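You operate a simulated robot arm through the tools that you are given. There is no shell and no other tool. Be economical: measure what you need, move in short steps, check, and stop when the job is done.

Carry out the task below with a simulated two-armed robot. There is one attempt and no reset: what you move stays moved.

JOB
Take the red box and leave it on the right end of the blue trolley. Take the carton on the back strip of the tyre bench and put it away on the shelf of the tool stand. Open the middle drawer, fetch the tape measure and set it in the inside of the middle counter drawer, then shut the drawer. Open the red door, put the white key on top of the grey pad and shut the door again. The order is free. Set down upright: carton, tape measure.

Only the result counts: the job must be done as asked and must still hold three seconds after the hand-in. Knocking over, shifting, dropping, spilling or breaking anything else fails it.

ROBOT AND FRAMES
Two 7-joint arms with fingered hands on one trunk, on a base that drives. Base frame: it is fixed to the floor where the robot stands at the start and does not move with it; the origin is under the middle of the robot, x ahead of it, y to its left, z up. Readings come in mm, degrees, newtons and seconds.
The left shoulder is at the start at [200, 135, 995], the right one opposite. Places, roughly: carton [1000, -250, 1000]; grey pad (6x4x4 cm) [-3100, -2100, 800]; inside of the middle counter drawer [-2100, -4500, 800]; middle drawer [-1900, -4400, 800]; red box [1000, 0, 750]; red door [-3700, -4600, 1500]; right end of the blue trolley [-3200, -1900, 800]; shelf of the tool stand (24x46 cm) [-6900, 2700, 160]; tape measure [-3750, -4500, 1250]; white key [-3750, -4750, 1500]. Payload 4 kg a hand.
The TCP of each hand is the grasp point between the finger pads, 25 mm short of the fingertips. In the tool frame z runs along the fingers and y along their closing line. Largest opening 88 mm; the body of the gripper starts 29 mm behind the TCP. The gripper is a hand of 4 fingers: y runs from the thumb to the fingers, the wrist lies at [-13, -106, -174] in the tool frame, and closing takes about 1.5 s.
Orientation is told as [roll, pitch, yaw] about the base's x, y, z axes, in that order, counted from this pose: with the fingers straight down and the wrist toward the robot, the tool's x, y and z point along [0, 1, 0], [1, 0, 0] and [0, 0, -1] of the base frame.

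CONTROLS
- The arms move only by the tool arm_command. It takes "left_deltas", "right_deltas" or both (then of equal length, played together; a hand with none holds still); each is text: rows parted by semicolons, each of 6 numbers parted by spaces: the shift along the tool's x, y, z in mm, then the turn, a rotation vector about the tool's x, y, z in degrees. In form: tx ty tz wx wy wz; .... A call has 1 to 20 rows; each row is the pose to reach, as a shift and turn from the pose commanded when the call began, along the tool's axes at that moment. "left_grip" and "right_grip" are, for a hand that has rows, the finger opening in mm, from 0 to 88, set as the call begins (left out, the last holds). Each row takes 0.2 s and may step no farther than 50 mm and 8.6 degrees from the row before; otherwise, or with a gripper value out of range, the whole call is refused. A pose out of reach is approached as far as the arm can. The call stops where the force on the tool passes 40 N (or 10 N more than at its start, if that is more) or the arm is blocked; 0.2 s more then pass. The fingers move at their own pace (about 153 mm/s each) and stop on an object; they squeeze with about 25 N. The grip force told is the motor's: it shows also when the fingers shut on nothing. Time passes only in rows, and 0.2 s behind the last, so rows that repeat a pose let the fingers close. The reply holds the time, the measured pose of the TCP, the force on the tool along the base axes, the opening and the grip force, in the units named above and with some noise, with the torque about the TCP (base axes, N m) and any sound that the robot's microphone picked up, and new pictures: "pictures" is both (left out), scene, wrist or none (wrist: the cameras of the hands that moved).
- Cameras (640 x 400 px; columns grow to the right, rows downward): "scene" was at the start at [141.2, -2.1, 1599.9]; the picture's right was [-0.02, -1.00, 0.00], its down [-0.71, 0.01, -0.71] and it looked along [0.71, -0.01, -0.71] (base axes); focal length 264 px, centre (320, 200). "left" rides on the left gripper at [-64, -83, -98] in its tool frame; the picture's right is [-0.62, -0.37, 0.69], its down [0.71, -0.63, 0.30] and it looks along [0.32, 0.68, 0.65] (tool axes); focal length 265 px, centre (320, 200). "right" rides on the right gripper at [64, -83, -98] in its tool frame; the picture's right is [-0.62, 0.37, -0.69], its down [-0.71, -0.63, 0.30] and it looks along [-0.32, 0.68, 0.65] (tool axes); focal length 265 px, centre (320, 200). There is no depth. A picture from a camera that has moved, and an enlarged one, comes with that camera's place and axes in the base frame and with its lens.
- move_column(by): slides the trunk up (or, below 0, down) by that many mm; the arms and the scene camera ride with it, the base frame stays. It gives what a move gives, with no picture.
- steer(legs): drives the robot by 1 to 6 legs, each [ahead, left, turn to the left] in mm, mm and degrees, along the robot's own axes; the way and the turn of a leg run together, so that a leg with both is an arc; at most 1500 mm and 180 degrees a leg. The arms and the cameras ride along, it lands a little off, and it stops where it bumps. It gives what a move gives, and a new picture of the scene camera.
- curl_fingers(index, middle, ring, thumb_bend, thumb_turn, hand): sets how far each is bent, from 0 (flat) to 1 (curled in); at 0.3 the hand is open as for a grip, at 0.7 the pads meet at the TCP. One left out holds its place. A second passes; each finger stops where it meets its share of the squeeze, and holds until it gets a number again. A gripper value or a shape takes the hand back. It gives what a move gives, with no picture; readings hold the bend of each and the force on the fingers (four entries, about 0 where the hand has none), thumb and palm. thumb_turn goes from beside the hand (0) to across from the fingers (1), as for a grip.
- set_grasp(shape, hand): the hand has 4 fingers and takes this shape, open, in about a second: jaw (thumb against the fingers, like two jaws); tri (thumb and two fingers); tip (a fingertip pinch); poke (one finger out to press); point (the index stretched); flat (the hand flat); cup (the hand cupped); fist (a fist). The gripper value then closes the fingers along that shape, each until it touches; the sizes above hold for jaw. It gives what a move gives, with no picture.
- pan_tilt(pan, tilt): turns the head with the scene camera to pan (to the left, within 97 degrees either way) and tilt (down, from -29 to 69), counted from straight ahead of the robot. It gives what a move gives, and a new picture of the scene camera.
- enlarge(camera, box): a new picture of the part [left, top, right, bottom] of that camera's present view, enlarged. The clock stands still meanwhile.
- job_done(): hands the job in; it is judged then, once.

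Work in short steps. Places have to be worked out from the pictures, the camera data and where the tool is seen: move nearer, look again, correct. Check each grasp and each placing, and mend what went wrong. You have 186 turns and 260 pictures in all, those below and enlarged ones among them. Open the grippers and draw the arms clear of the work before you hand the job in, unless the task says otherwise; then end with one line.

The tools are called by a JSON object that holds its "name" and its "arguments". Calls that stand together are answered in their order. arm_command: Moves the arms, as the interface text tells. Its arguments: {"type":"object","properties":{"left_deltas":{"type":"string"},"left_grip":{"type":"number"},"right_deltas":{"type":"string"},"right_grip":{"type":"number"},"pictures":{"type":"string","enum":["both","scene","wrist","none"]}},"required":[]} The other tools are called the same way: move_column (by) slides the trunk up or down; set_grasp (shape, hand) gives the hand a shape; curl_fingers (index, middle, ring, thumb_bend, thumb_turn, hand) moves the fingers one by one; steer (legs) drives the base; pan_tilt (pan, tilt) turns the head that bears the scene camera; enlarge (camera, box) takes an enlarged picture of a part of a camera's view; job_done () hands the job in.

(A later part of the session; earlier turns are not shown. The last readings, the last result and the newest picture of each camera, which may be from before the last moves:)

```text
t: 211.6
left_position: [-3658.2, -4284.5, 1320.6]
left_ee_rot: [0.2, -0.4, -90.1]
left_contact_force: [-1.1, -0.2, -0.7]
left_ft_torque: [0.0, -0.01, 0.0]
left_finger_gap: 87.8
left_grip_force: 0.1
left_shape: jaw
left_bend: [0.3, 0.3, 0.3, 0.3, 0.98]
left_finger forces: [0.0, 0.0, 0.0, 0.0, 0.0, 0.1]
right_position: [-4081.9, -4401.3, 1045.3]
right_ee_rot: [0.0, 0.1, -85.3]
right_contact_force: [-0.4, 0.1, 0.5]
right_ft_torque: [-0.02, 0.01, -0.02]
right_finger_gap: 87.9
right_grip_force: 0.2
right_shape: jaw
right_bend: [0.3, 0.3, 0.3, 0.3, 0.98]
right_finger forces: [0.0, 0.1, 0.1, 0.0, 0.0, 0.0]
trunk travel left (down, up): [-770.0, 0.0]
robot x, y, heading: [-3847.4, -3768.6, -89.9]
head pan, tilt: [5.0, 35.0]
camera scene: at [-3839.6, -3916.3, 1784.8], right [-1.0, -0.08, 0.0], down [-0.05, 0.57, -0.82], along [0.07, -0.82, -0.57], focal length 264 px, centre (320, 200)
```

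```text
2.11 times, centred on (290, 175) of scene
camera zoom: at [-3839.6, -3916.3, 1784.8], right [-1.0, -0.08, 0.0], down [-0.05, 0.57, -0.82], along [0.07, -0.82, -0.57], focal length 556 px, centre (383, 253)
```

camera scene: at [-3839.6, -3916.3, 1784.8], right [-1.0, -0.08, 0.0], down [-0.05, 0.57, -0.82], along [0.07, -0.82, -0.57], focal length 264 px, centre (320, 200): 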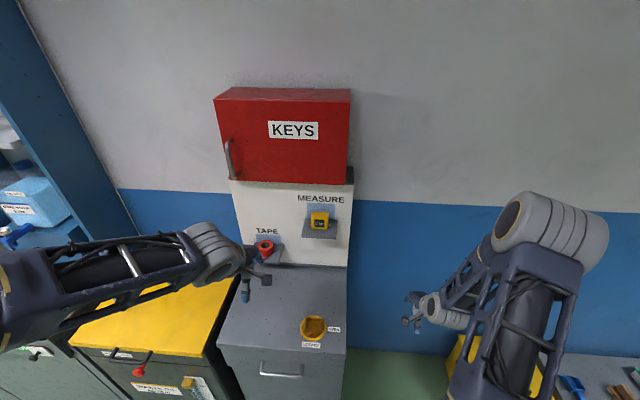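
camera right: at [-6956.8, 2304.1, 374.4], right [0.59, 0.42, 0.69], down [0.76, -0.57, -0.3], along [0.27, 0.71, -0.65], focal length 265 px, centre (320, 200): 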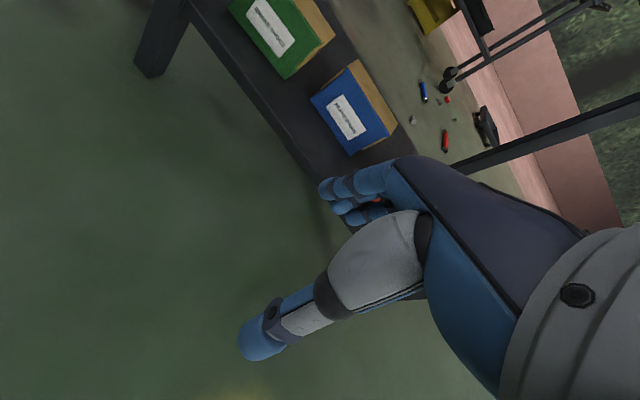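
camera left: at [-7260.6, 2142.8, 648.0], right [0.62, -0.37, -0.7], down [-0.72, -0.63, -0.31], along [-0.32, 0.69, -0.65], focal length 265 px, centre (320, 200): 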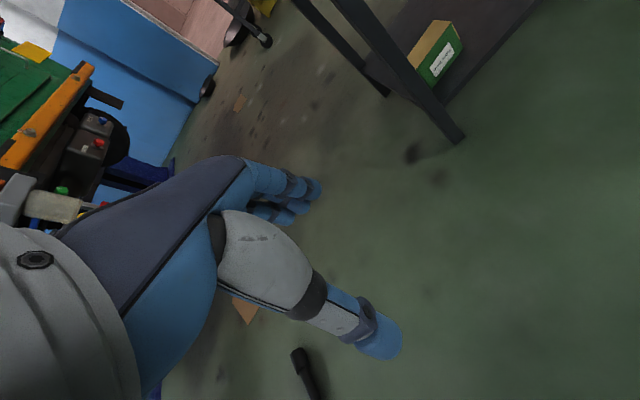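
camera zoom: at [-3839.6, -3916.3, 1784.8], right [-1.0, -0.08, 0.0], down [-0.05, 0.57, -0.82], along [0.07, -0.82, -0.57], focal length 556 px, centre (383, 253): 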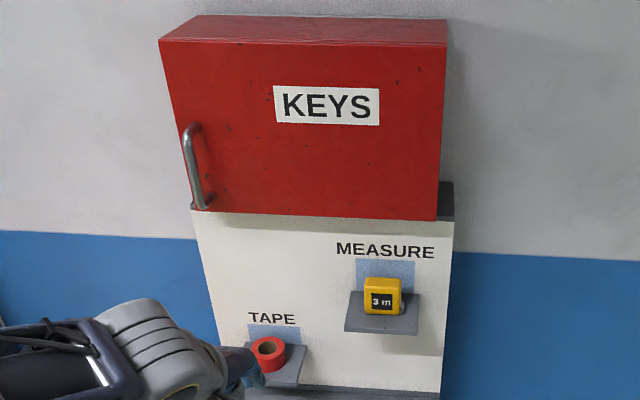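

Triangulated: measure at [−3779, −4621…−4655], base z≈1170, top 1220; board face y≈−4680; key box front y≈−4655, bottom z≈1342. I advance 90 mm and turn the left hand sideways (fingers right, slightly tilted) in front of it.

{"name": "steer", "arguments": {"legs": [[90, 0, 0]]}}

{"name": "arm_command", "arguments": {"left_deltas": "-11 15 3 -1.07 1.07 8.13;-22 30 6 -2.15 2.15 16.25;-33 45 8 -3.22 3.22 24.4;-44 60 11 -4.3 4.3 32.5;-55 75 14 -5.36 5.36 40.6;-66 91 16 -6.44 6.44 48.8;-77 106 19 -7.5 7.5 56.9;-88 121 22 -8.6 8.6 65;-99 136 25 -9.65 9.65 73.1;-110 151 27 -10.7 10.7 81.3;-121 166 30 -11.8 11.8 89.4;-121 166 30 -11.8 11.8 89.4", "left_grip": 88}}

```text
t: 212.7
left_position: [-3657.6, -4373.4, 1318.4]
left_ee_rot: [0.2, -0.4, -90.2]
left_contact_force: [0.8, 1.1, 0.0]
left_ft_torque: [0.01, 0.01, 0.01]
left_finger_gap: 88.1
left_grip_force: 0.0
left_shape: jaw
left_bend: [0.3, 0.3, 0.3, 0.3, 0.98]
left_finger forces: [0.0, 0.0, 0.0, 0.0, 0.0, 0.0]
right_position: [-4082.5, -4490.1, 1046.2]
right_ee_rot: [0.1, 0.2, -85.3]
right_contact_force: [-1.1, -0.4, -0.7]
right_ft_torque: [0.01, -0.01, 0.03]
right_finger_gap: 87.9
right_grip_force: 0.1
right_shape: jaw
right_bend: [0.3, 0.3, 0.3, 0.3, 0.98]
right_finger forces: [0.0, 0.1, 0.0, 0.0, 0.0, 0.0]
trunk travel left (down, up): [-770.0, 0.0]
robot x, y, heading: [-3847.6, -3859.8, -90.2]
head pan, tilt: [5.0, 35.0]
camera scene: at [-3839.7, -4006.2, 1784.8], right [-1.0, -0.09, 0.0], down [-0.05, 0.57, -0.82], along [0.07, -0.82, -0.57], focal length 264 px, centre (320, 200)
```

scene: 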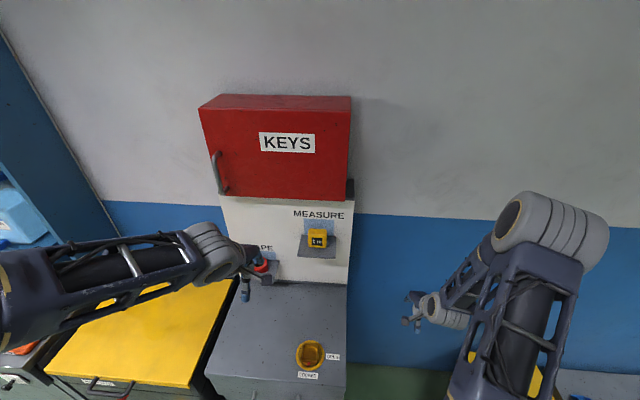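

```text
t: 215.3
left_position: [-3780.0, -4539.0, 1291.2]
left_ee_rot: [15.4, 0.2, 179.8]
left_contact_force: [-1.2, 0.5, 0.3]
left_ft_torque: [-0.01, 0.02, 0.0]
left_finger_gap: 88.0
left_grip_force: 0.0
left_shape: jaw
left_bend: [0.3, 0.3, 0.3, 0.3, 0.98]
left_finger forces: [0.0, 0.0, 0.0, 0.0, 0.0, 0.0]
right_position: [-4082.1, -4491.6, 1047.2]
right_ee_rot: [0.0, 0.1, -85.3]
right_contact_force: [-0.4, 0.0, 0.8]
right_ft_torque: [0.01, 0.0, -0.01]
right_finger_gap: 87.9
right_grip_force: 0.0
right_shape: jaw
right_bend: [0.3, 0.3, 0.3, 0.3, 0.98]
right_finger forces: [0.0, 0.0, 0.0, 0.1, 0.1, 0.0]
trunk travel left (down, up): [-770.0, 0.0]
robot x, y, heading: [-3847.2, -3862.9, -90.1]
head pan, tilt: [5.0, 35.0]
camera scene: at [-3839.8, -4006.6, 1784.8], right [-1.0, -0.09, 0.0], down [-0.05, 0.57, -0.82], along [0.07, -0.82, -0.57], focal length 264 px, centre (320, 200)
camera left: at [-3696.3, -4451.7, 1369.7], right [0.37, 0.41, -0.83], down [0.63, -0.77, -0.1], along [-0.68, -0.48, -0.55], focal length 265 px, centre (320, 200)
```

scene: 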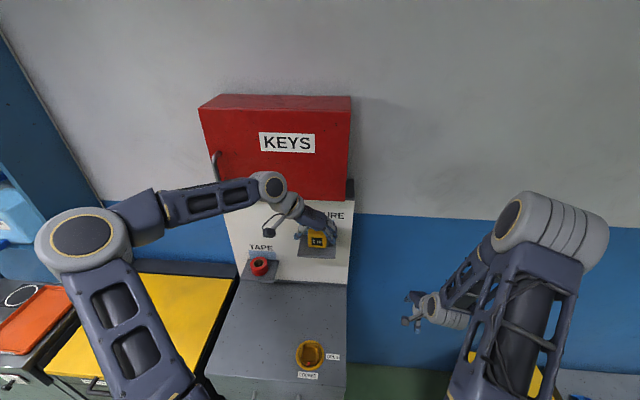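
left: 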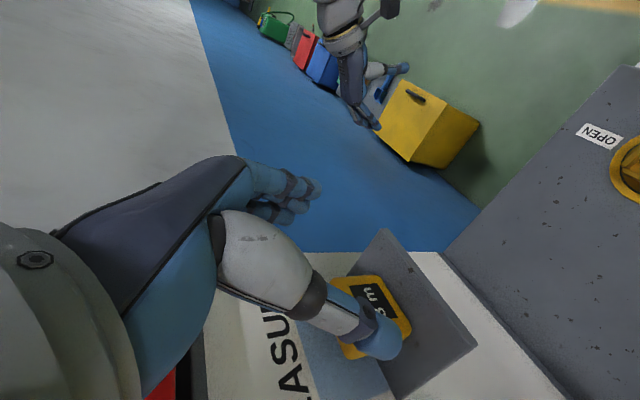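

The pose is right. Wrist view suggests the measure's front face is at y≈−4607. I lower to z≈1206 in front of it, then check.

{"name": "arm_command", "arguments": {"left_deltas": "-8 -1 28 0 0 0;-15 -2 56 0 0 0;-22 -2 82 0 0 0;-22 -2 82 0 0 0"}}

```text
t: 216.3
left_position: [-3777.3, -4539.9, 1205.9]
left_ee_rot: [15.4, 0.2, 179.8]
left_contact_force: [-0.2, -0.2, 0.4]
left_ft_torque: [-0.03, -0.03, 0.01]
left_finger_gap: 88.1
left_grip_force: 0.1
left_shape: jaw
left_bend: [0.3, 0.3, 0.3, 0.3, 0.98]
left_finger forces: [0.0, 0.0, 0.0, 0.0, 0.1, 0.0]
right_position: [-4081.3, -4491.5, 1047.0]
right_ee_rot: [0.0, 0.1, -85.2]
right_contact_force: [0.2, 0.0, 0.2]
right_ft_torque: [-0.02, 0.03, -0.01]
right_finger_gap: 87.8
right_grip_force: 0.0
right_shape: jaw
right_bend: [0.3, 0.3, 0.3, 0.3, 0.98]
right_finger forces: [0.0, 0.1, 0.0, 0.1, 0.0, 0.0]
trunk travel left (down, up): [-770.0, 0.0]
robot x, y, heading: [-3846.4, -3857.3, -90.4]
head pan, tilt: [5.0, 35.0]
camera scene: at [-3839.7, -4006.6, 1784.8], right [-1.0, -0.09, 0.0], down [-0.05, 0.57, -0.82], along [0.07, -0.82, -0.57], focal length 264 px, centre (320, 200)
camera left: at [-3693.7, -4451.3, 1285.3], right [0.37, 0.41, -0.83], down [0.63, -0.77, -0.1], along [-0.68, -0.49, -0.55], focal length 265 px, centre (320, 200)
```

scene: 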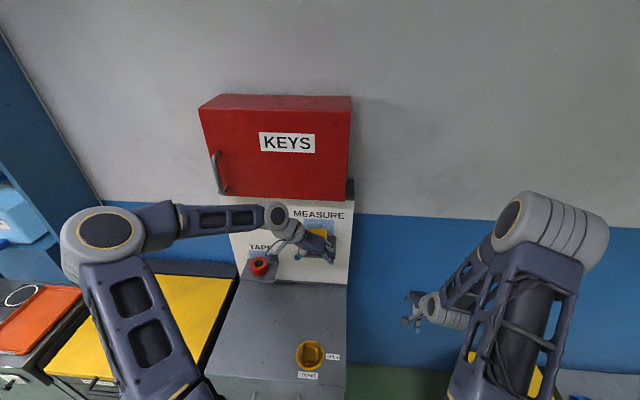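
left: 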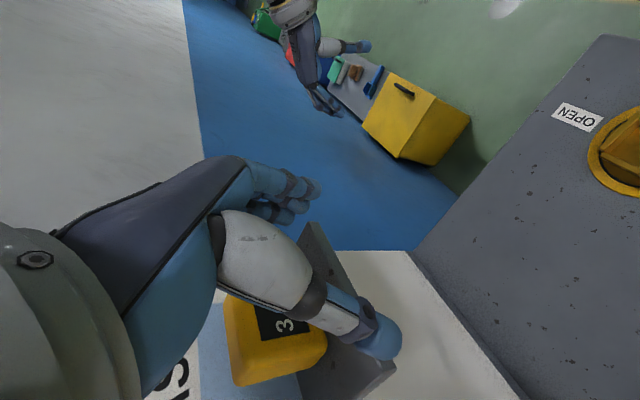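

Shelf front edge is confirmed at y≈−4570, z≈1171, measure front y≈−4610. I slide forward so the fingers straddle it.

{"name": "arm_command", "arguments": {"left_deltas": "24 0 6 0 0 0;46 0 12 0 0 0;64 0 17 0 0 0;77 0 20 0 0 0;77 0 20 0 0 0"}}

```text
t: 217.5
left_position: [-3777.0, -4611.1, 1206.1]
left_ee_rot: [15.1, 0.1, 179.7]
left_contact_force: [-0.7, 0.5, 0.9]
left_ft_torque: [0.03, 0.02, 0.01]
left_finger_gap: 87.8
left_grip_force: 0.1
left_shape: jaw
left_bend: [0.3, 0.3, 0.3, 0.3, 0.98]
left_finger forces: [0.1, 0.0, 0.0, 0.1, 0.0, 0.1]
right_position: [-4081.3, -4486.6, 1046.8]
right_ee_rot: [0.0, -0.2, -85.2]
right_contact_force: [0.1, 0.2, 0.9]
right_ft_torque: [0.0, 0.0, -0.01]
right_finger_gap: 88.0
right_grip_force: 0.2
right_shape: jaw
right_bend: [0.3, 0.3, 0.3, 0.3, 0.98]
right_finger forces: [0.0, 0.0, 0.0, 0.0, 0.0, 0.0]
trunk travel left (down, up): [-770.0, 0.0]
robot x, y, heading: [-3845.6, -3855.9, -89.9]
head pan, tilt: [5.0, 35.0]
camera scene: at [-3839.0, -3999.9, 1785.2], right [-1.0, -0.09, 0.0], down [-0.05, 0.57, -0.82], along [0.07, -0.82, -0.57], focal length 264 px, centre (320, 200)
camera left: at [-3692.8, -4523.8, 1286.2], right [0.38, 0.41, -0.83], down [0.62, -0.77, -0.1], along [-0.69, -0.48, -0.55], focal length 265 px, centre (320, 200)
```

scene: 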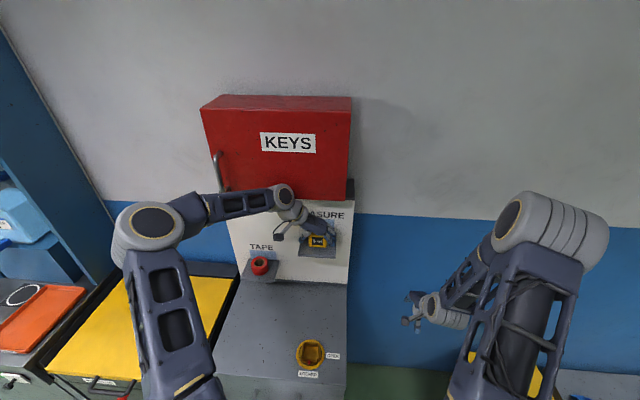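
left: 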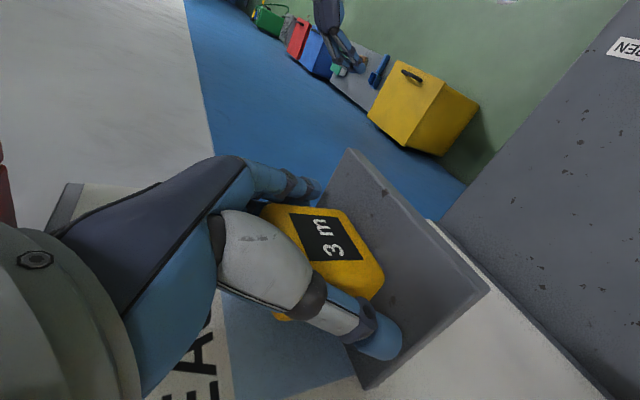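

The base recoiled a few mm, so the forearm likely touches the cabinet handle. I back off, tilt the hand 12° more so the wrist clears, and go in again.

{"name": "arm_command", "arguments": {"left_deltas": "-12 0 -4 0 0 0;-18 0 -9 0 6 0;-17 0 -13 0 12 0;-6 0 -10 0 12 0;4 0 -7 0 12 0;12 0 -5 0 12 0;12 0 -5 0 12 0"}}

```text
t: 219.1
left_position: [-3775.8, -4629.9, 1212.7]
left_ee_rot: [27.4, 0.2, 179.9]
left_contact_force: [-0.1, 0.6, 0.3]
left_ft_torque: [0.01, 0.01, -0.02]
left_finger_gap: 87.9
left_grip_force: 0.1
left_shape: jaw
left_bend: [0.3, 0.3, 0.3, 0.3, 0.98]
left_finger forces: [0.6, 0.0, 0.0, 0.1, 0.1, 0.1]
right_position: [-4084.1, -4491.2, 1045.9]
right_ee_rot: [0.0, 0.1, -85.3]
right_contact_force: [0.2, -1.0, -0.6]
right_ft_torque: [-0.04, 0.01, 0.02]
right_finger_gap: 88.0
right_grip_force: 0.0
right_shape: jaw
right_bend: [0.3, 0.3, 0.3, 0.3, 0.98]
right_finger forces: [0.0, 0.1, 0.0, 0.0, 0.1, 0.1]
trunk travel left (down, up): [-770.0, 0.0]
robot x, y, heading: [-3847.5, -3854.6, -90.2]
head pan, tilt: [5.0, 35.0]
camera scene: at [-3839.8, -4006.5, 1784.8], right [-1.0, -0.09, 0.0], down [-0.05, 0.57, -0.82], along [0.07, -0.82, -0.57], focal length 264 px, centre (320, 200)
camera left: at [-3692.9, -4527.6, 1272.6], right [0.37, 0.23, -0.9], down [0.63, -0.78, 0.06], along [-0.68, -0.59, -0.43], focal length 265 px, centre (320, 200)
```

scene: 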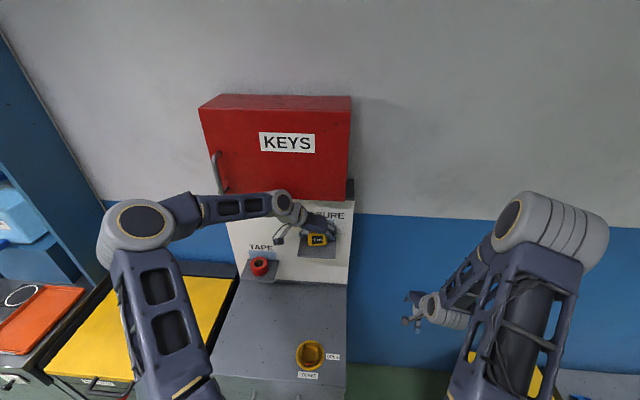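
left: 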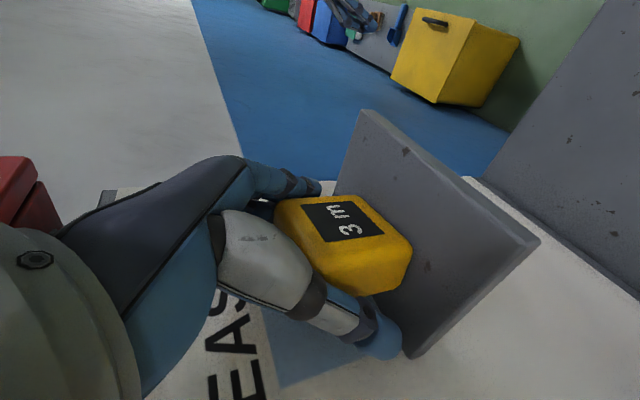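

Now at y≈−4630 without recoil; the measure lies between thumb and fingers. I close the hand.

{"name": "arm_command", "arguments": {"left_deltas": "0 0 0 0 0 0;0 0 0 0 0 0;0 0 0 0 0 0;0 0 0 0 0 0;0 0 0 0 0 0;0 0 0 0 0 0;0 0 0 0 0 0", "left_grip": 20, "pictures": "wrist"}}

```text
t: 220.7
left_position: [-3776.7, -4630.4, 1213.9]
left_ee_rot: [27.4, 0.2, 179.9]
left_contact_force: [0.2, -0.5, -1.8]
left_ft_torque: [-0.02, 0.0, 0.01]
left_finger_gap: 54.8
left_grip_force: 24.7
left_shape: jaw
left_bend: [0.29, 0.41, 0.43, 0.61, 0.99]
left_finger forces: [13.7, 7.5, 0.1, 0.1, 21.6, 0.0]
right_position: [-4083.0, -4489.7, 1046.2]
right_ee_rot: [0.1, 0.1, -85.3]
right_contact_force: [-0.4, -0.8, -0.7]
right_ft_torque: [0.02, -0.02, -0.03]
right_finger_gap: 88.0
right_grip_force: 0.2
right_shape: jaw
right_bend: [0.3, 0.3, 0.3, 0.3, 0.98]
right_finger forces: [0.0, 0.0, 0.0, 0.0, 0.0, 0.0]
trunk travel left (down, up): [-770.0, 0.0]
robot x, y, heading: [-3847.0, -3860.2, -90.1]
head pan, tilt: [5.0, 35.0]
camera left: at [-3692.8, -4527.6, 1272.6], right [0.37, 0.23, -0.9], down [0.63, -0.78, 0.06], along [-0.68, -0.59, -0.43], focal length 265 px, centre (320, 200)
```

left: 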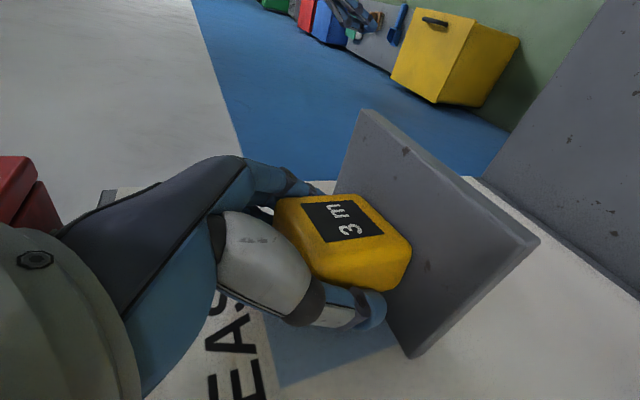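

Firm grip (55 mm). I lift 20 mm and bring it straight back.

{"name": "arm_command", "arguments": {"left_deltas": "3 0 -6 0 0 0;7 0 -13 0 0 0;10 0 -20 0 0 0;-15 0 -33 0 0 0;-50 0 -51 0 0 0;-85 0 -69 0 0 0;-120 0 -87 0 0 0;-150 0 -103 0 0 0"}}

```text
t: 222.5
left_position: [-3776.6, -4448.9, 1236.0]
left_ee_rot: [27.4, 0.2, 179.8]
left_contact_force: [-0.8, -0.1, -1.3]
left_ft_torque: [0.0, 0.0, 0.03]
left_finger_gap: 54.9
left_grip_force: 25.5
left_shape: jaw
left_bend: [0.29, 0.41, 0.43, 0.61, 0.99]
left_finger forces: [13.8, 7.6, 0.3, 0.1, 21.6, 0.1]
right_position: [-4081.5, -4489.7, 1045.9]
right_ee_rot: [0.0, 0.0, -85.3]
right_contact_force: [-0.4, -0.1, 0.2]
right_ft_torque: [-0.02, 0.0, -0.04]
right_finger_gap: 87.9
right_grip_force: 0.0
right_shape: jaw
right_bend: [0.3, 0.3, 0.3, 0.3, 0.98]
right_finger forces: [0.0, 0.0, 0.0, 0.0, 0.1, 0.1]
trunk travel left (down, up): [-770.0, 0.0]
robot x, y, heading: [-3847.2, -3859.0, -89.8]
head pan, tilt: [5.0, 35.0]
camera scene: at [-3839.8, -4007.0, 1784.7], right [-1.0, -0.09, 0.0], down [-0.05, 0.57, -0.82], along [0.07, -0.82, -0.57], focal length 264 px, centre (320, 200)
camera left: at [-3693.9, -4346.5, 1294.5], right [0.37, 0.23, -0.9], down [0.63, -0.78, 0.06], along [-0.68, -0.59, -0.43], focal length 265 px, centre (320, 200)
```

scene: 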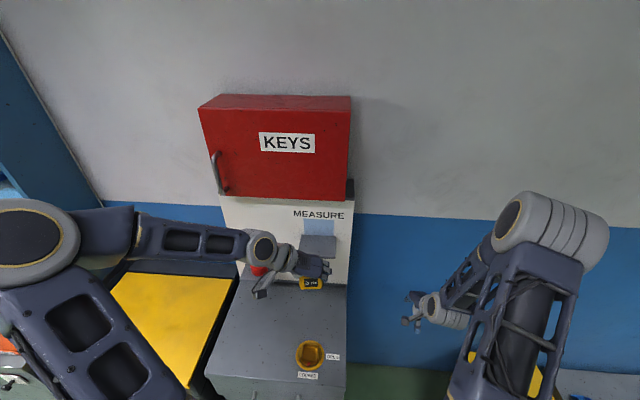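
left: 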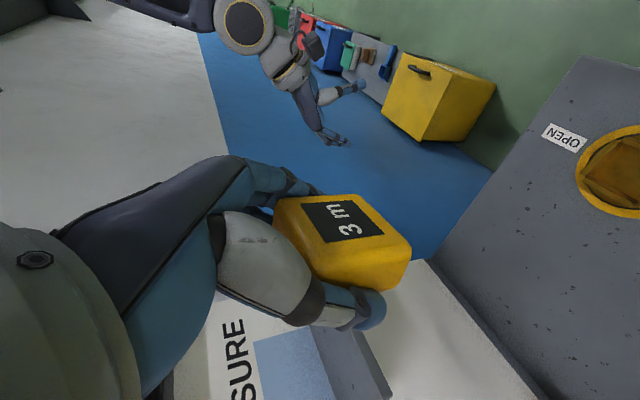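

The measure is held (base 42 mm below TCP, upright at roll 27.4°). I drive back and over to the counter drawers.

{"name": "steer", "arguments": {"legs": [[-420, 0, 0], [0, 1500, 0], [0, 480, 0]]}}

{"name": "pan_tilt", "arguments": {"pan": 0, "tilt": 40}}

```text
t: 234.6
left_position: [-1774.0, -4034.9, 1234.5]
left_ee_rot: [27.4, 0.2, -179.9]
left_contact_force: [0.4, 0.0, -1.6]
left_ft_torque: [0.02, 0.02, 0.0]
left_finger_gap: 55.0
left_grip_force: 25.2
left_shape: jaw
left_bend: [0.29, 0.41, 0.43, 0.61, 0.99]
left_finger forces: [13.7, 7.9, 0.2, 0.0, 21.6, 0.0]
right_position: [-2078.2, -4078.3, 1046.3]
right_ee_rot: [-0.1, 0.1, -84.9]
right_contact_force: [0.2, -0.5, -0.5]
right_ft_torque: [-0.02, -0.02, -0.01]
right_finger_gap: 87.9
right_grip_force: 0.0
right_shape: jaw
right_bend: [0.3, 0.3, 0.3, 0.3, 0.98]
right_finger forces: [0.1, 0.0, 0.1, 0.1, 0.0, 0.1]
trunk travel left (down, up): [-770.0, 0.0]
robot x, y, heading: [-1845.2, -3441.5, -89.7]
head pan, tilt: [5.0, 35.0]
camera scene: at [-1838.9, -3592.2, 1784.8], right [-1.0, -0.09, 0.0], down [-0.05, 0.57, -0.82], along [0.07, -0.82, -0.57], focal length 264 px, centre (320, 200)
```

scene: 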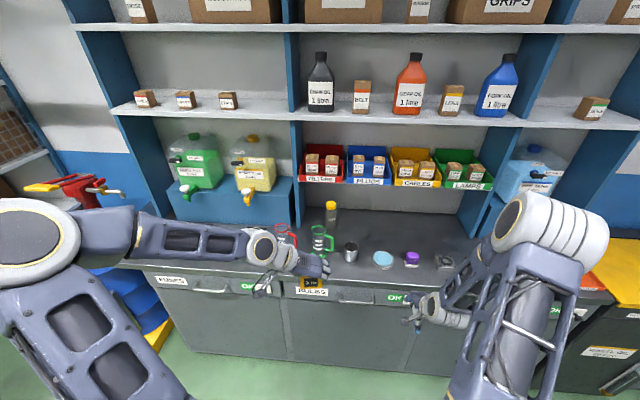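

```text
t: 235.2
left_position: [-1774.8, -4033.2, 1235.6]
left_ee_rot: [27.4, 0.2, -179.8]
left_contact_force: [0.3, -0.4, -1.7]
left_ft_torque: [0.0, 0.0, 0.01]
left_finger_gap: 55.0
left_grip_force: 24.7
left_shape: jaw
left_bend: [0.29, 0.41, 0.43, 0.61, 0.99]
left_finger forces: [13.6, 7.8, 0.2, 0.0, 21.5, 0.0]
right_position: [-2078.8, -4078.3, 1045.6]
right_ee_rot: [0.0, 0.1, -84.9]
right_contact_force: [-0.2, -0.3, -0.1]
right_ft_torque: [0.05, 0.03, 0.0]
right_finger_gap: 87.9
right_grip_force: 0.1
right_shape: jaw
right_bend: [0.3, 0.3, 0.3, 0.3, 0.98]
right_finger forces: [0.0, 0.0, 0.1, 0.0, 0.0, 0.1]
trunk travel left (down, up): [-770.0, 0.0]
robot x, y, heading: [-1845.0, -3444.7, -89.8]
head pan, tilt: [0.0, 40.0]
camera scene: at [-1846.5, -3589.5, 1777.2], right [-1.0, 0.0, 0.0], down [0.0, 0.64, -0.77], along [0.0, -0.77, -0.64], focal length 264 px, centre (320, 200)
```

scene: 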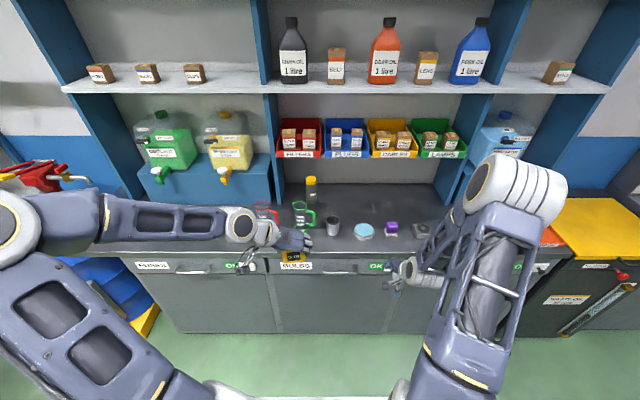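

{"name": "enlarge", "arguments": {"camera": "scene", "box": [230, 230, 420, 300]}}

{"name": "enlarge", "arguments": {"camera": "right", "box": [0, 0, 640, 400]}}

```text
3.37 times, centred on (325, 265) of scene
camera zoom: at [-1846.5, -3589.5, 1777.2], right [-1.0, 0.0, 0.0], down [0.0, 0.64, -0.77], along [0.0, -0.77, -0.64], focal length 890 px, centre (303, -19)
```

zoom: 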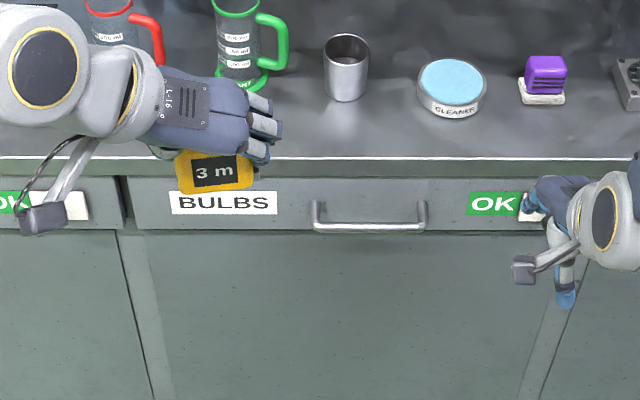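

```text
1.00 times, centred on (320, 200) of right (not enlarged: the box is as wide or as high as the picture)
camera zoom: at [-2021.4, -3989.5, 1144.2], right [-0.58, -0.42, 0.69], down [-0.77, 0.56, -0.3], along [-0.26, -0.71, -0.65], focal length 265 px, centre (320, 200)
```

zoom: 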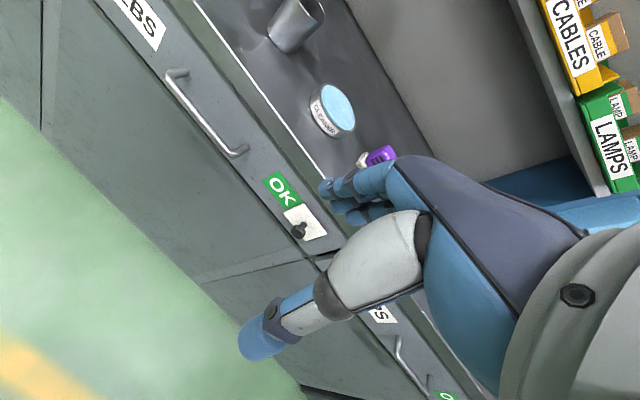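

Handle bar of BULBS (the middle drawer): from x=−1862 to −2004 at y≈−4276, z≈798. I lower the trunk 250 mm and bring the right hand to point forward with a vertical closing line, in front of the handle.

{"name": "move_column", "arguments": {"by": -250}}

{"name": "arm_command", "arguments": {"right_deltas": "15 14 0 -7.77 -0.33 0.47;30 28 0 -15.5 -0.66 0.95;45 41 0 -23.3 -1 1.42;60 55 0 -31.1 -1.33 1.9;75 69 0 -38.9 -1.66 2.37;90 83 0 -46.6 -2 2.85;105 97 0 -54.4 -2.33 3.32;120 110 0 -62.2 -2.66 3.8;135 124 0 -69.95 -2.99 4.27;135 124 0 -69.95 -2.99 4.27", "right_grip": 88}}

```text
t: 237.8
left_position: [-1773.2, -4033.5, 984.9]
left_ee_rot: [27.4, 0.1, -179.8]
left_contact_force: [0.8, -0.2, -1.1]
left_ft_torque: [0.04, 0.01, 0.03]
left_finger_gap: 54.8
left_grip_force: 25.1
left_shape: jaw
left_bend: [0.29, 0.41, 0.43, 0.61, 0.99]
left_finger forces: [13.7, 7.7, 0.1, 0.0, 21.6, 0.0]
right_position: [-2079.7, -4078.3, 797.3]
right_ee_rot: [0.1, 0.1, -84.9]
right_contact_force: [-0.1, -0.8, 0.1]
right_ft_torque: [-0.04, 0.0, -0.02]
right_finger_gap: 87.8
right_grip_force: 0.0
right_shape: jaw
right_bend: [0.3, 0.3, 0.3, 0.3, 0.98]
right_finger forces: [0.0, 0.1, 0.0, 0.0, 0.1, 0.1]
trunk travel left (down, up): [-520.0, 250.0]
robot x, y, heading: [-1847.8, -3444.5, -90.0]
head pan, tilt: [0.0, 40.0]
```

```text
t: 240.0
left_position: [-1774.2, -4034.5, 986.7]
left_ee_rot: [27.3, 0.3, -179.8]
left_contact_force: [0.6, -0.6, -1.5]
left_ft_torque: [-0.02, 0.03, 0.01]
left_finger_gap: 55.0
left_grip_force: 25.0
left_shape: jaw
left_bend: [0.29, 0.41, 0.43, 0.61, 0.99]
left_finger forces: [13.6, 7.7, 0.1, 0.1, 21.6, 0.0]
right_position: [-1934.6, -4190.1, 795.4]
right_ee_rot: [0.0, -70.0, -89.8]
right_contact_force: [0.3, -0.4, 0.5]
right_ft_torque: [0.02, 0.0, 0.0]
right_finger_gap: 88.1
right_grip_force: 0.1
right_shape: jaw
right_bend: [0.3, 0.3, 0.3, 0.3, 0.98]
right_finger forces: [0.0, 0.0, 0.0, 0.0, 0.0, 0.1]
trunk travel left (down, up): [-520.0, 250.0]
robot x, y, heading: [-1846.9, -3442.9, -89.9]
head pan, tilt: [0.0, 40.0]
camera scene: at [-1846.5, -3589.5, 1527.2], right [-1.0, 0.0, 0.0], down [0.0, 0.64, -0.77], along [0.0, -0.77, -0.64], focal length 264 px, centre (320, 200)
camera right: at [-1868.9, -4068.9, 750.0], right [-0.62, 0.52, 0.58], down [-0.71, -0.07, -0.7], along [-0.32, -0.85, 0.42], focal length 265 px, centre (320, 200)
```

scene: 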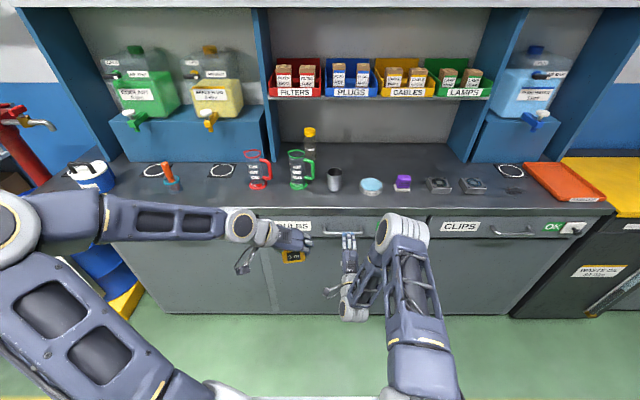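
right: 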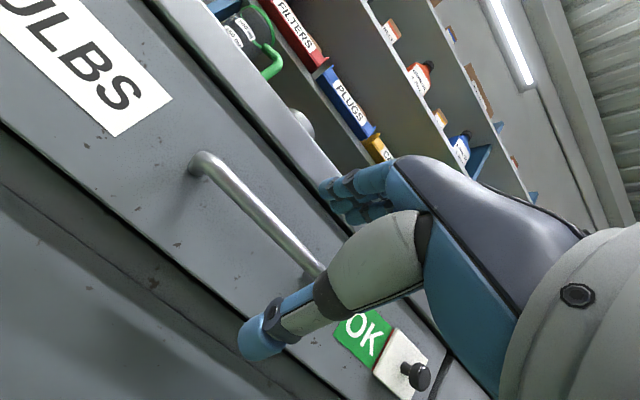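

The handle is right ahead at z≈802. I move forward so the bar lies between thumb and fingers, then close.

{"name": "arm_command", "arguments": {"right_deltas": "0 12 22 0 0 0;0 21 42 0 0 0;0 27 56 0 0 0;0 30 66 0 0 0;0 30 66 0 0 0", "pictures": "wrist"}}

```text
t: 241.2
left_position: [-1775.2, -4033.8, 987.4]
left_ee_rot: [27.3, 0.2, -179.8]
left_contact_force: [-0.4, 0.9, -0.1]
left_ft_torque: [0.01, 0.01, -0.02]
left_finger_gap: 55.0
left_grip_force: 25.5
left_shape: jaw
left_bend: [0.29, 0.41, 0.43, 0.61, 0.99]
left_finger forces: [13.7, 7.8, 0.2, 0.0, 21.6, 0.0]
right_position: [-1933.2, -4260.5, 800.5]
right_ee_rot: [0.0, -70.1, -89.8]
right_contact_force: [-1.7, 33.8, 5.1]
right_ft_torque: [-1.61, -0.02, -0.24]
right_finger_gap: 85.2
right_grip_force: 0.2
right_shape: jaw
right_bend: [0.3, 0.3, 0.3, 0.3, 0.98]
right_finger forces: [4.0, 29.9, 0.1, 0.0, 0.0, 0.0]
trunk travel left (down, up): [-520.0, 250.0]
robot x, y, heading: [-1842.2, -3443.3, -90.0]
head pan, tilt: [0.0, 40.0]
camera right: at [-1868.5, -4138.9, 756.6], right [-0.62, 0.52, 0.58], down [-0.71, -0.07, -0.7], along [-0.32, -0.85, 0.42], focal length 265 px, centre (320, 200)
```

right: 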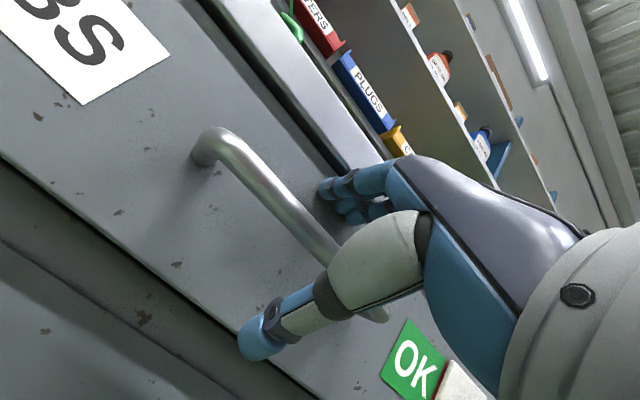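

The upper fingertips touch the drawer face; I back off 7 mm and close on the bar.

{"name": "arm_command", "arguments": {"right_deltas": "0 -2 -7 0 0 0;0 -2 -7 0 0 0", "pictures": "none"}}

{"name": "arm_command", "arguments": {"right_deltas": "0 0 0 0 0 0;0 0 0 0 0 0;0 0 0 0 0 0;0 0 0 0 0 0;0 0 0 0 0 0;0 0 0 0 0 0;0 0 0 0 0 0;0 0 0 0 0 0;0 0 0 0 0 0", "right_grip": 0, "pictures": "wrist"}}

```text
t: 241.8
left_position: [-1774.0, -4034.6, 984.5]
left_ee_rot: [27.3, 0.2, -179.8]
left_contact_force: [-0.4, -0.8, -1.4]
left_ft_torque: [0.01, 0.0, 0.02]
left_finger_gap: 54.9
left_grip_force: 24.8
left_shape: jaw
left_bend: [0.29, 0.41, 0.43, 0.61, 0.99]
left_finger forces: [13.8, 7.8, 0.2, 0.0, 21.6, 0.0]
right_position: [-1933.2, -4256.1, 802.0]
right_ee_rot: [-0.2, -69.8, -89.8]
right_contact_force: [0.1, -0.2, 1.0]
right_ft_torque: [0.02, -0.01, -0.01]
right_finger_gap: 88.3
right_grip_force: 0.2
right_shape: jaw
right_bend: [0.3, 0.3, 0.3, 0.3, 0.98]
right_finger forces: [0.1, 0.0, 0.0, 0.0, 0.0, 0.0]
trunk travel left (down, up): [-520.0, 250.0]
robot x, y, heading: [-1846.3, -3443.7, -89.8]
head pan, tilt: [0.0, 40.0]
```

```text
t: 243.8
left_position: [-1774.2, -4036.1, 985.0]
left_ee_rot: [27.4, 0.2, -179.9]
left_contact_force: [0.0, 0.6, -1.7]
left_ft_torque: [0.0, -0.01, 0.01]
left_finger_gap: 55.0
left_grip_force: 24.9
left_shape: jaw
left_bend: [0.29, 0.41, 0.43, 0.61, 0.99]
left_finger forces: [13.7, 7.8, 0.2, 0.0, 21.5, 0.0]
right_position: [-1933.9, -4254.1, 801.0]
right_ee_rot: [0.0, -69.8, -89.8]
right_contact_force: [-0.2, 0.5, -9.6]
right_ft_torque: [0.1, 0.0, 0.03]
right_finger_gap: 2.6
right_grip_force: 25.4
right_shape: jaw
right_bend: [0.72, 0.7, 0.7, 0.73, 1.0]
right_finger forces: [2.4, 0.1, 1.9, 0.0, 24.1, 0.1]
trunk travel left (down, up): [-520.0, 250.0]
robot x, y, heading: [-1849.0, -3448.9, -89.7]
head pan, tilt: [0.0, 40.0]
camera right: at [-1868.7, -4133.5, 756.4], right [-0.62, 0.52, 0.58], down [-0.71, -0.07, -0.7], along [-0.32, -0.85, 0.42], focal length 265 px, centre (320, 200)
```

right: 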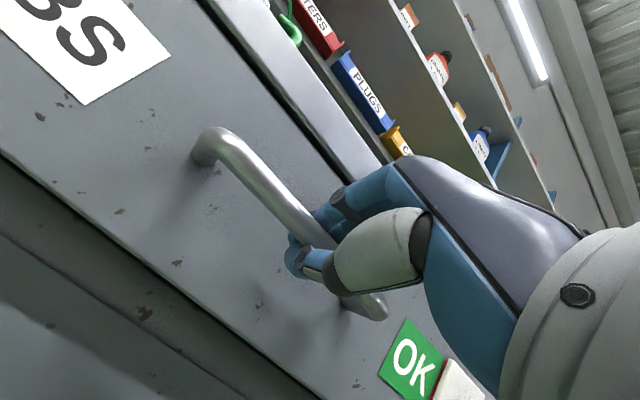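

The grip looks uncertain (gap 2.6). I test with a small pull by the arm.

{"name": "arm_command", "arguments": {"right_deltas": "0 -4 -10 0 0 0;0 -8 -20 0 0 0;0 -13 -35 0 0 0;0 -13 -35 0 0 0", "pictures": "wrist"}}

```text
t: 244.8
left_position: [-1773.7, -4034.7, 985.8]
left_ee_rot: [27.4, 0.2, -179.7]
left_contact_force: [-0.3, 0.4, -1.9]
left_ft_torque: [0.0, 0.02, 0.01]
left_finger_gap: 54.8
left_grip_force: 24.8
left_shape: jaw
left_bend: [0.29, 0.41, 0.43, 0.61, 0.99]
left_finger forces: [13.7, 7.9, 0.3, 0.0, 21.5, 0.0]
right_position: [-1932.4, -4217.3, 799.7]
right_ee_rot: [0.0, -69.9, -89.8]
right_contact_force: [-1.6, -0.8, -6.1]
right_ft_torque: [0.01, 0.0, 0.02]
right_finger_gap: 2.5
right_grip_force: 24.8
right_shape: jaw
right_bend: [0.72, 0.7, 0.7, 0.74, 1.0]
right_finger forces: [4.4, 0.0, 2.2, 0.0, 22.1, 0.0]
trunk travel left (down, up): [-520.0, 250.0]
robot x, y, heading: [-1848.8, -3443.5, -89.7]
head pan, tilt: [0.0, 40.0]
camera right: at [-1868.2, -4095.7, 755.5], right [-0.62, 0.52, 0.58], down [-0.71, -0.07, -0.7], along [-0.32, -0.85, 0.42], focal length 265 px, centre (320, 200)
```

right: 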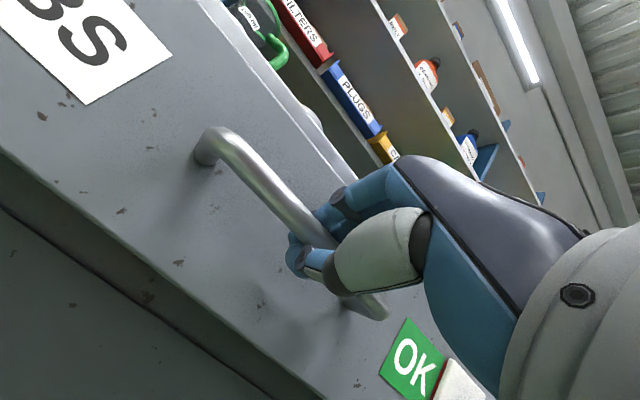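

The drawer follows. I pull further by backing the base 200 mm.

{"name": "steer", "arguments": {"legs": [[-200, 0, 0]]}}

```text
t: 246.4
left_position: [-1774.6, -3837.3, 985.2]
left_ee_rot: [27.4, 0.3, -179.8]
left_contact_force: [0.1, -0.1, -1.7]
left_ft_torque: [-0.01, -0.03, -0.01]
left_finger_gap: 55.0
left_grip_force: 24.7
left_shape: jaw
left_bend: [0.29, 0.41, 0.43, 0.61, 0.99]
left_finger forces: [13.6, 7.8, 0.2, 0.0, 21.7, 0.1]
right_position: [-1933.6, -4019.7, 799.3]
right_ee_rot: [-0.1, -70.0, -89.8]
right_contact_force: [5.9, 0.8, -5.2]
right_ft_torque: [0.05, -0.01, 0.09]
right_finger_gap: 2.8
right_grip_force: 24.8
right_shape: jaw
right_bend: [0.72, 0.7, 0.7, 0.75, 1.0]
right_finger forces: [4.3, 0.0, 2.4, 0.1, 21.7, 0.0]
trunk travel left (down, up): [-520.0, 250.0]
robot x, y, heading: [-1847.6, -3246.1, -89.9]
head pan, tilt: [0.0, 40.0]
camera scene: at [-1847.1, -3392.6, 1527.2], right [-1.0, 0.0, 0.0], down [0.0, 0.64, -0.77], along [0.0, -0.77, -0.64], focal length 264 px, centre (320, 200)
```

scene: 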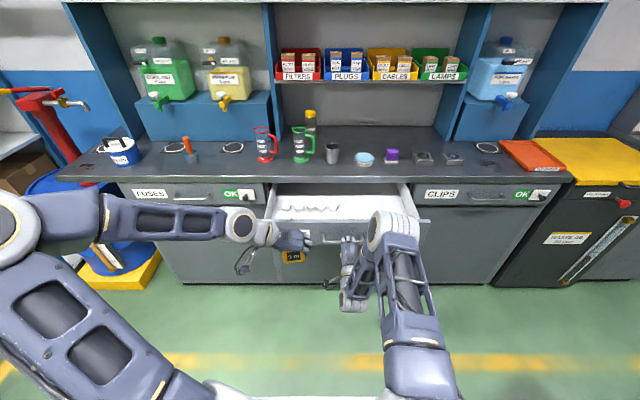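

The drawer is open about 235 mm with some items inside. I pull 70 mm more with the arm.

{"name": "arm_command", "arguments": {"right_deltas": "0 -8 -22 0 0 0;0 -16 -44 0 0 0;0 -24 -66 0 0 0;0 -24 -66 0 0 0", "pictures": "scene"}}

{"name": "enlarge", "arguments": {"camera": "scene", "box": [240, 160, 450, 280]}}

```text
t: 247.0
left_position: [-1775.2, -3838.0, 984.1]
left_ee_rot: [27.3, 0.2, -179.9]
left_contact_force: [-0.1, 0.4, -1.5]
left_ft_torque: [0.02, -0.03, -0.01]
left_finger_gap: 55.1
left_grip_force: 24.6
left_shape: jaw
left_bend: [0.29, 0.41, 0.43, 0.61, 0.99]
left_finger forces: [13.8, 7.8, 0.3, 0.0, 21.6, 0.0]
right_position: [-1933.6, -3987.3, 798.5]
right_ee_rot: [0.2, -69.6, -90.1]
right_contact_force: [5.1, -27.8, -11.2]
right_ft_torque: [0.14, -0.01, 0.23]
right_finger_gap: 1.9
right_grip_force: 25.3
right_shape: jaw
right_bend: [0.71, 0.7, 0.7, 0.75, 1.0]
right_finger forces: [6.5, 7.9, 6.8, 0.0, 24.8, 0.0]
trunk travel left (down, up): [-520.0, 250.0]
robot x, y, heading: [-1846.8, -3246.2, -89.6]
head pan, tilt: [0.0, 40.0]
stopped in row 2 (right hand): the force on the tool passed its limit at 61 N (the readings are from after the stop); the commanded pose is now the measured one
camera scene: at [-1847.5, -3394.0, 1526.9], right [-1.0, 0.0, 0.0], down [0.0, 0.64, -0.77], along [0.0, -0.77, -0.64], focal length 264 px, centre (320, 200)
```

scene: 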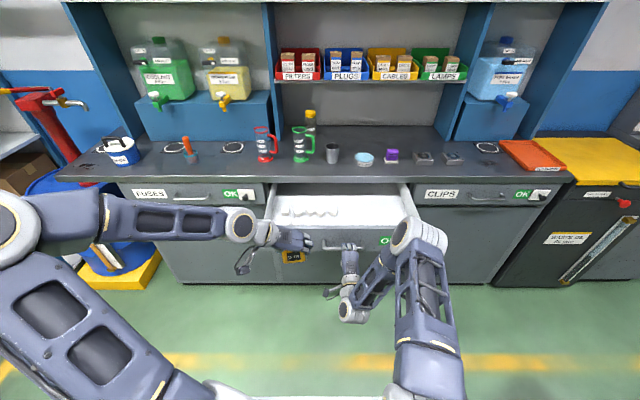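

```text
3.05 times, centred on (345, 220) of scene
camera zoom: at [-1847.5, -3394.0, 1526.9], right [-1.0, 0.0, 0.0], down [0.0, 0.64, -0.77], along [0.0, -0.77, -0.64], focal length 805 px, centre (244, 139)
```

zoom: 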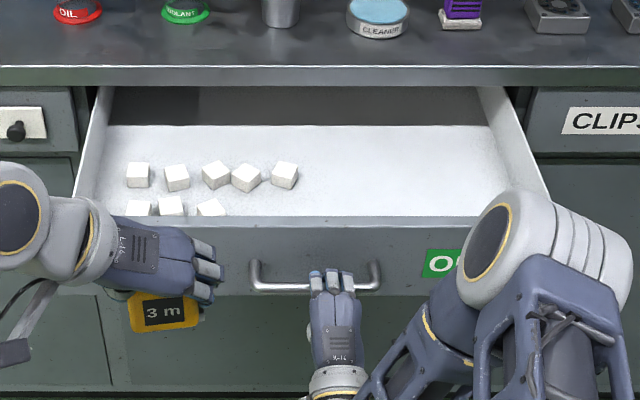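

Fully open (≈270 mm): bulb boxes on the left half, free space on the right. I release the handle and draw the right hand back and aside.

{"name": "arm_command", "arguments": {"right_deltas": "0 3 8 0 0 0;0 3 8 0 0 0;0 3 8 0 0 0;0 3 8 0 0 0;0 3 8 0 0 0;0 3 8 0 0 0", "right_grip": 88, "pictures": "none"}}

{"name": "arm_command", "arguments": {"right_deltas": "0 -8 -25 0 0 0;0 -17 -50 0 0 0;-15 -30 -80 0 0 0;-35 -45 -110 0 0 0;-60 -60 -130 0 0 0", "pictures": "wrist"}}

```text
t: 248.4
left_position: [-1776.1, -3837.1, 985.2]
left_ee_rot: [27.4, 0.2, -180.0]
left_contact_force: [-1.3, 0.5, -2.1]
left_ft_torque: [-0.01, -0.03, 0.03]
left_finger_gap: 54.8
left_grip_force: 24.7
left_shape: jaw
left_bend: [0.29, 0.41, 0.43, 0.61, 0.99]
left_finger forces: [13.9, 7.8, 0.2, 0.0, 21.6, 0.1]
right_position: [-1935.4, -3994.8, 797.9]
right_ee_rot: [0.5, -69.7, -90.3]
right_contact_force: [-0.1, 0.2, 0.2]
right_ft_torque: [-0.02, 0.01, -0.01]
right_finger_gap: 87.7
right_grip_force: 0.0
right_shape: jaw
right_bend: [0.3, 0.3, 0.3, 0.3, 0.98]
right_finger forces: [0.0, 0.0, 0.1, 0.0, 0.0, 0.0]
trunk travel left (down, up): [-520.0, 250.0]
robot x, y, heading: [-1848.7, -3246.4, -89.8]
head pan, tilt: [0.0, 40.0]
```

```text
t: 249.6
left_position: [-1775.0, -3836.9, 985.8]
left_ee_rot: [27.3, 0.2, -179.9]
left_contact_force: [0.2, 0.5, -0.9]
left_ft_torque: [-0.03, -0.04, 0.0]
left_finger_gap: 55.3
left_grip_force: 24.9
left_shape: jaw
left_bend: [0.29, 0.41, 0.43, 0.61, 0.99]
left_finger forces: [13.8, 7.8, 0.2, 0.0, 21.6, 0.1]
right_position: [-1993.9, -3849.1, 788.4]
right_ee_rot: [0.5, -69.8, -90.4]
right_contact_force: [-1.1, 0.1, -0.4]
right_ft_torque: [-0.04, -0.01, -0.02]
right_finger_gap: 87.7
right_grip_force: 0.1
right_shape: jaw
right_bend: [0.3, 0.3, 0.3, 0.3, 0.98]
right_finger forces: [0.1, 0.1, 0.1, 0.1, 0.0, 0.0]
trunk travel left (down, up): [-520.0, 250.0]
robot x, y, heading: [-1849.7, -3248.2, -89.8]
head pan, tilt: [0.0, 40.0]
camera right: at [-1928.8, -3728.5, 744.1], right [-0.62, 0.52, 0.58], down [-0.71, -0.07, -0.7], along [-0.32, -0.85, 0.41], focal length 265 px, centre (320, 200)
```

right: 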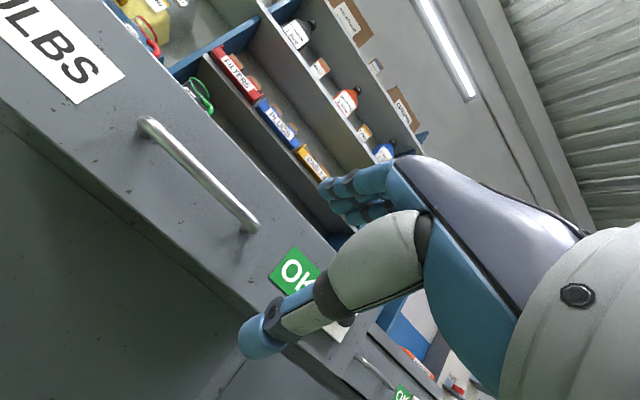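

I strafe right 280 and go ahead 150 mm so the left hand faces the drawer's free half.

{"name": "steer", "arguments": {"legs": [[0, -285, 0], [150, 0, 0]]}}

{"name": "pan_tilt", "arguments": {"pan": 5, "tilt": 50}}

```text
t: 252.5
left_position: [-2056.9, -3989.3, 984.8]
left_ee_rot: [27.4, 0.2, -179.9]
left_contact_force: [-0.3, -0.2, -1.5]
left_ft_torque: [0.0, -0.03, -0.02]
left_finger_gap: 54.7
left_grip_force: 24.8
left_shape: jaw
left_bend: [0.29, 0.41, 0.43, 0.61, 0.99]
left_finger forces: [13.7, 7.7, 0.1, 0.1, 21.6, 0.0]
right_position: [-2275.4, -4002.5, 788.1]
right_ee_rot: [0.4, -69.6, -90.2]
right_contact_force: [0.7, -0.2, 0.2]
right_ft_torque: [-0.04, -0.01, 0.0]
right_finger_gap: 87.7
right_grip_force: 0.1
right_shape: jaw
right_bend: [0.3, 0.3, 0.3, 0.3, 0.98]
right_finger forces: [0.1, 0.1, 0.1, 0.0, 0.1, 0.0]
trunk travel left (down, up): [-520.0, 250.0]
robot x, y, heading: [-2131.3, -3399.6, -89.8]
head pan, tilt: [0.0, 40.0]
camera scene: at [-2130.4, -3544.6, 1527.2], right [-1.0, 0.0, 0.0], down [0.0, 0.64, -0.77], along [0.0, -0.77, -0.64], focal length 264 px, centre (320, 200)
```

scene: 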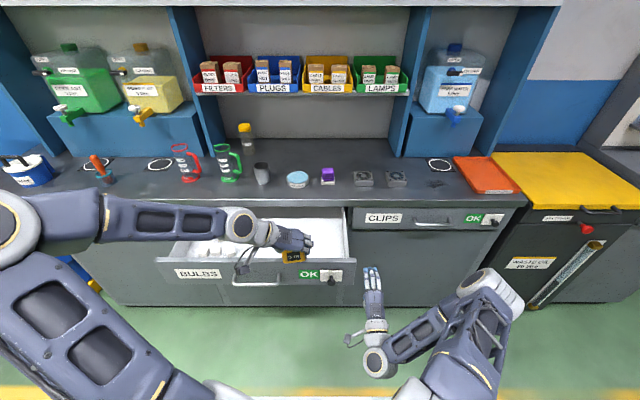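

```text
t: 253.2
left_position: [-2057.7, -3989.5, 985.4]
left_ee_rot: [27.5, 0.2, -179.8]
left_contact_force: [0.8, -0.1, -1.3]
left_ft_torque: [-0.01, -0.03, -0.02]
left_finger_gap: 55.0
left_grip_force: 24.9
left_shape: jaw
left_bend: [0.29, 0.41, 0.43, 0.61, 0.99]
left_finger forces: [13.7, 7.8, 0.2, 0.1, 21.7, 0.0]
right_position: [-2275.6, -4001.5, 787.3]
right_ee_rot: [0.5, -69.6, -90.3]
right_contact_force: [-0.2, -0.6, 0.1]
right_ft_torque: [-0.01, 0.0, -0.01]
right_finger_gap: 87.7
right_grip_force: 0.1
right_shape: jaw
right_bend: [0.3, 0.3, 0.3, 0.3, 0.98]
right_finger forces: [0.1, 0.1, 0.0, 0.0, 0.0, 0.0]
trunk travel left (down, up): [-520.0, 250.0]
robot x, y, heading: [-2131.6, -3400.2, -89.9]
head pan, tilt: [5.0, 50.0]
camera scene: at [-2123.8, -3536.3, 1513.1], right [-1.0, -0.09, 0.0], down [-0.07, 0.76, -0.64], along [0.06, -0.64, -0.77], focal length 264 px, centre (320, 200)
```

scene: 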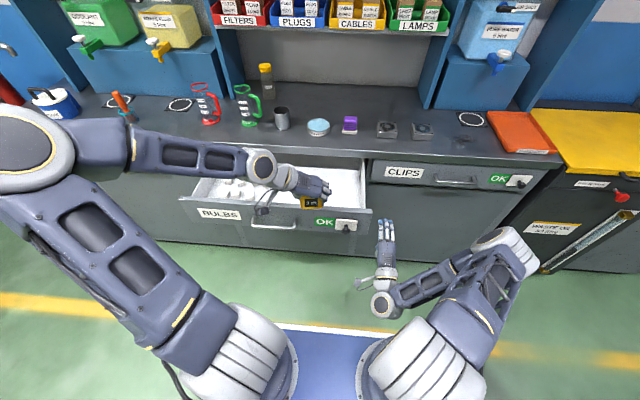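

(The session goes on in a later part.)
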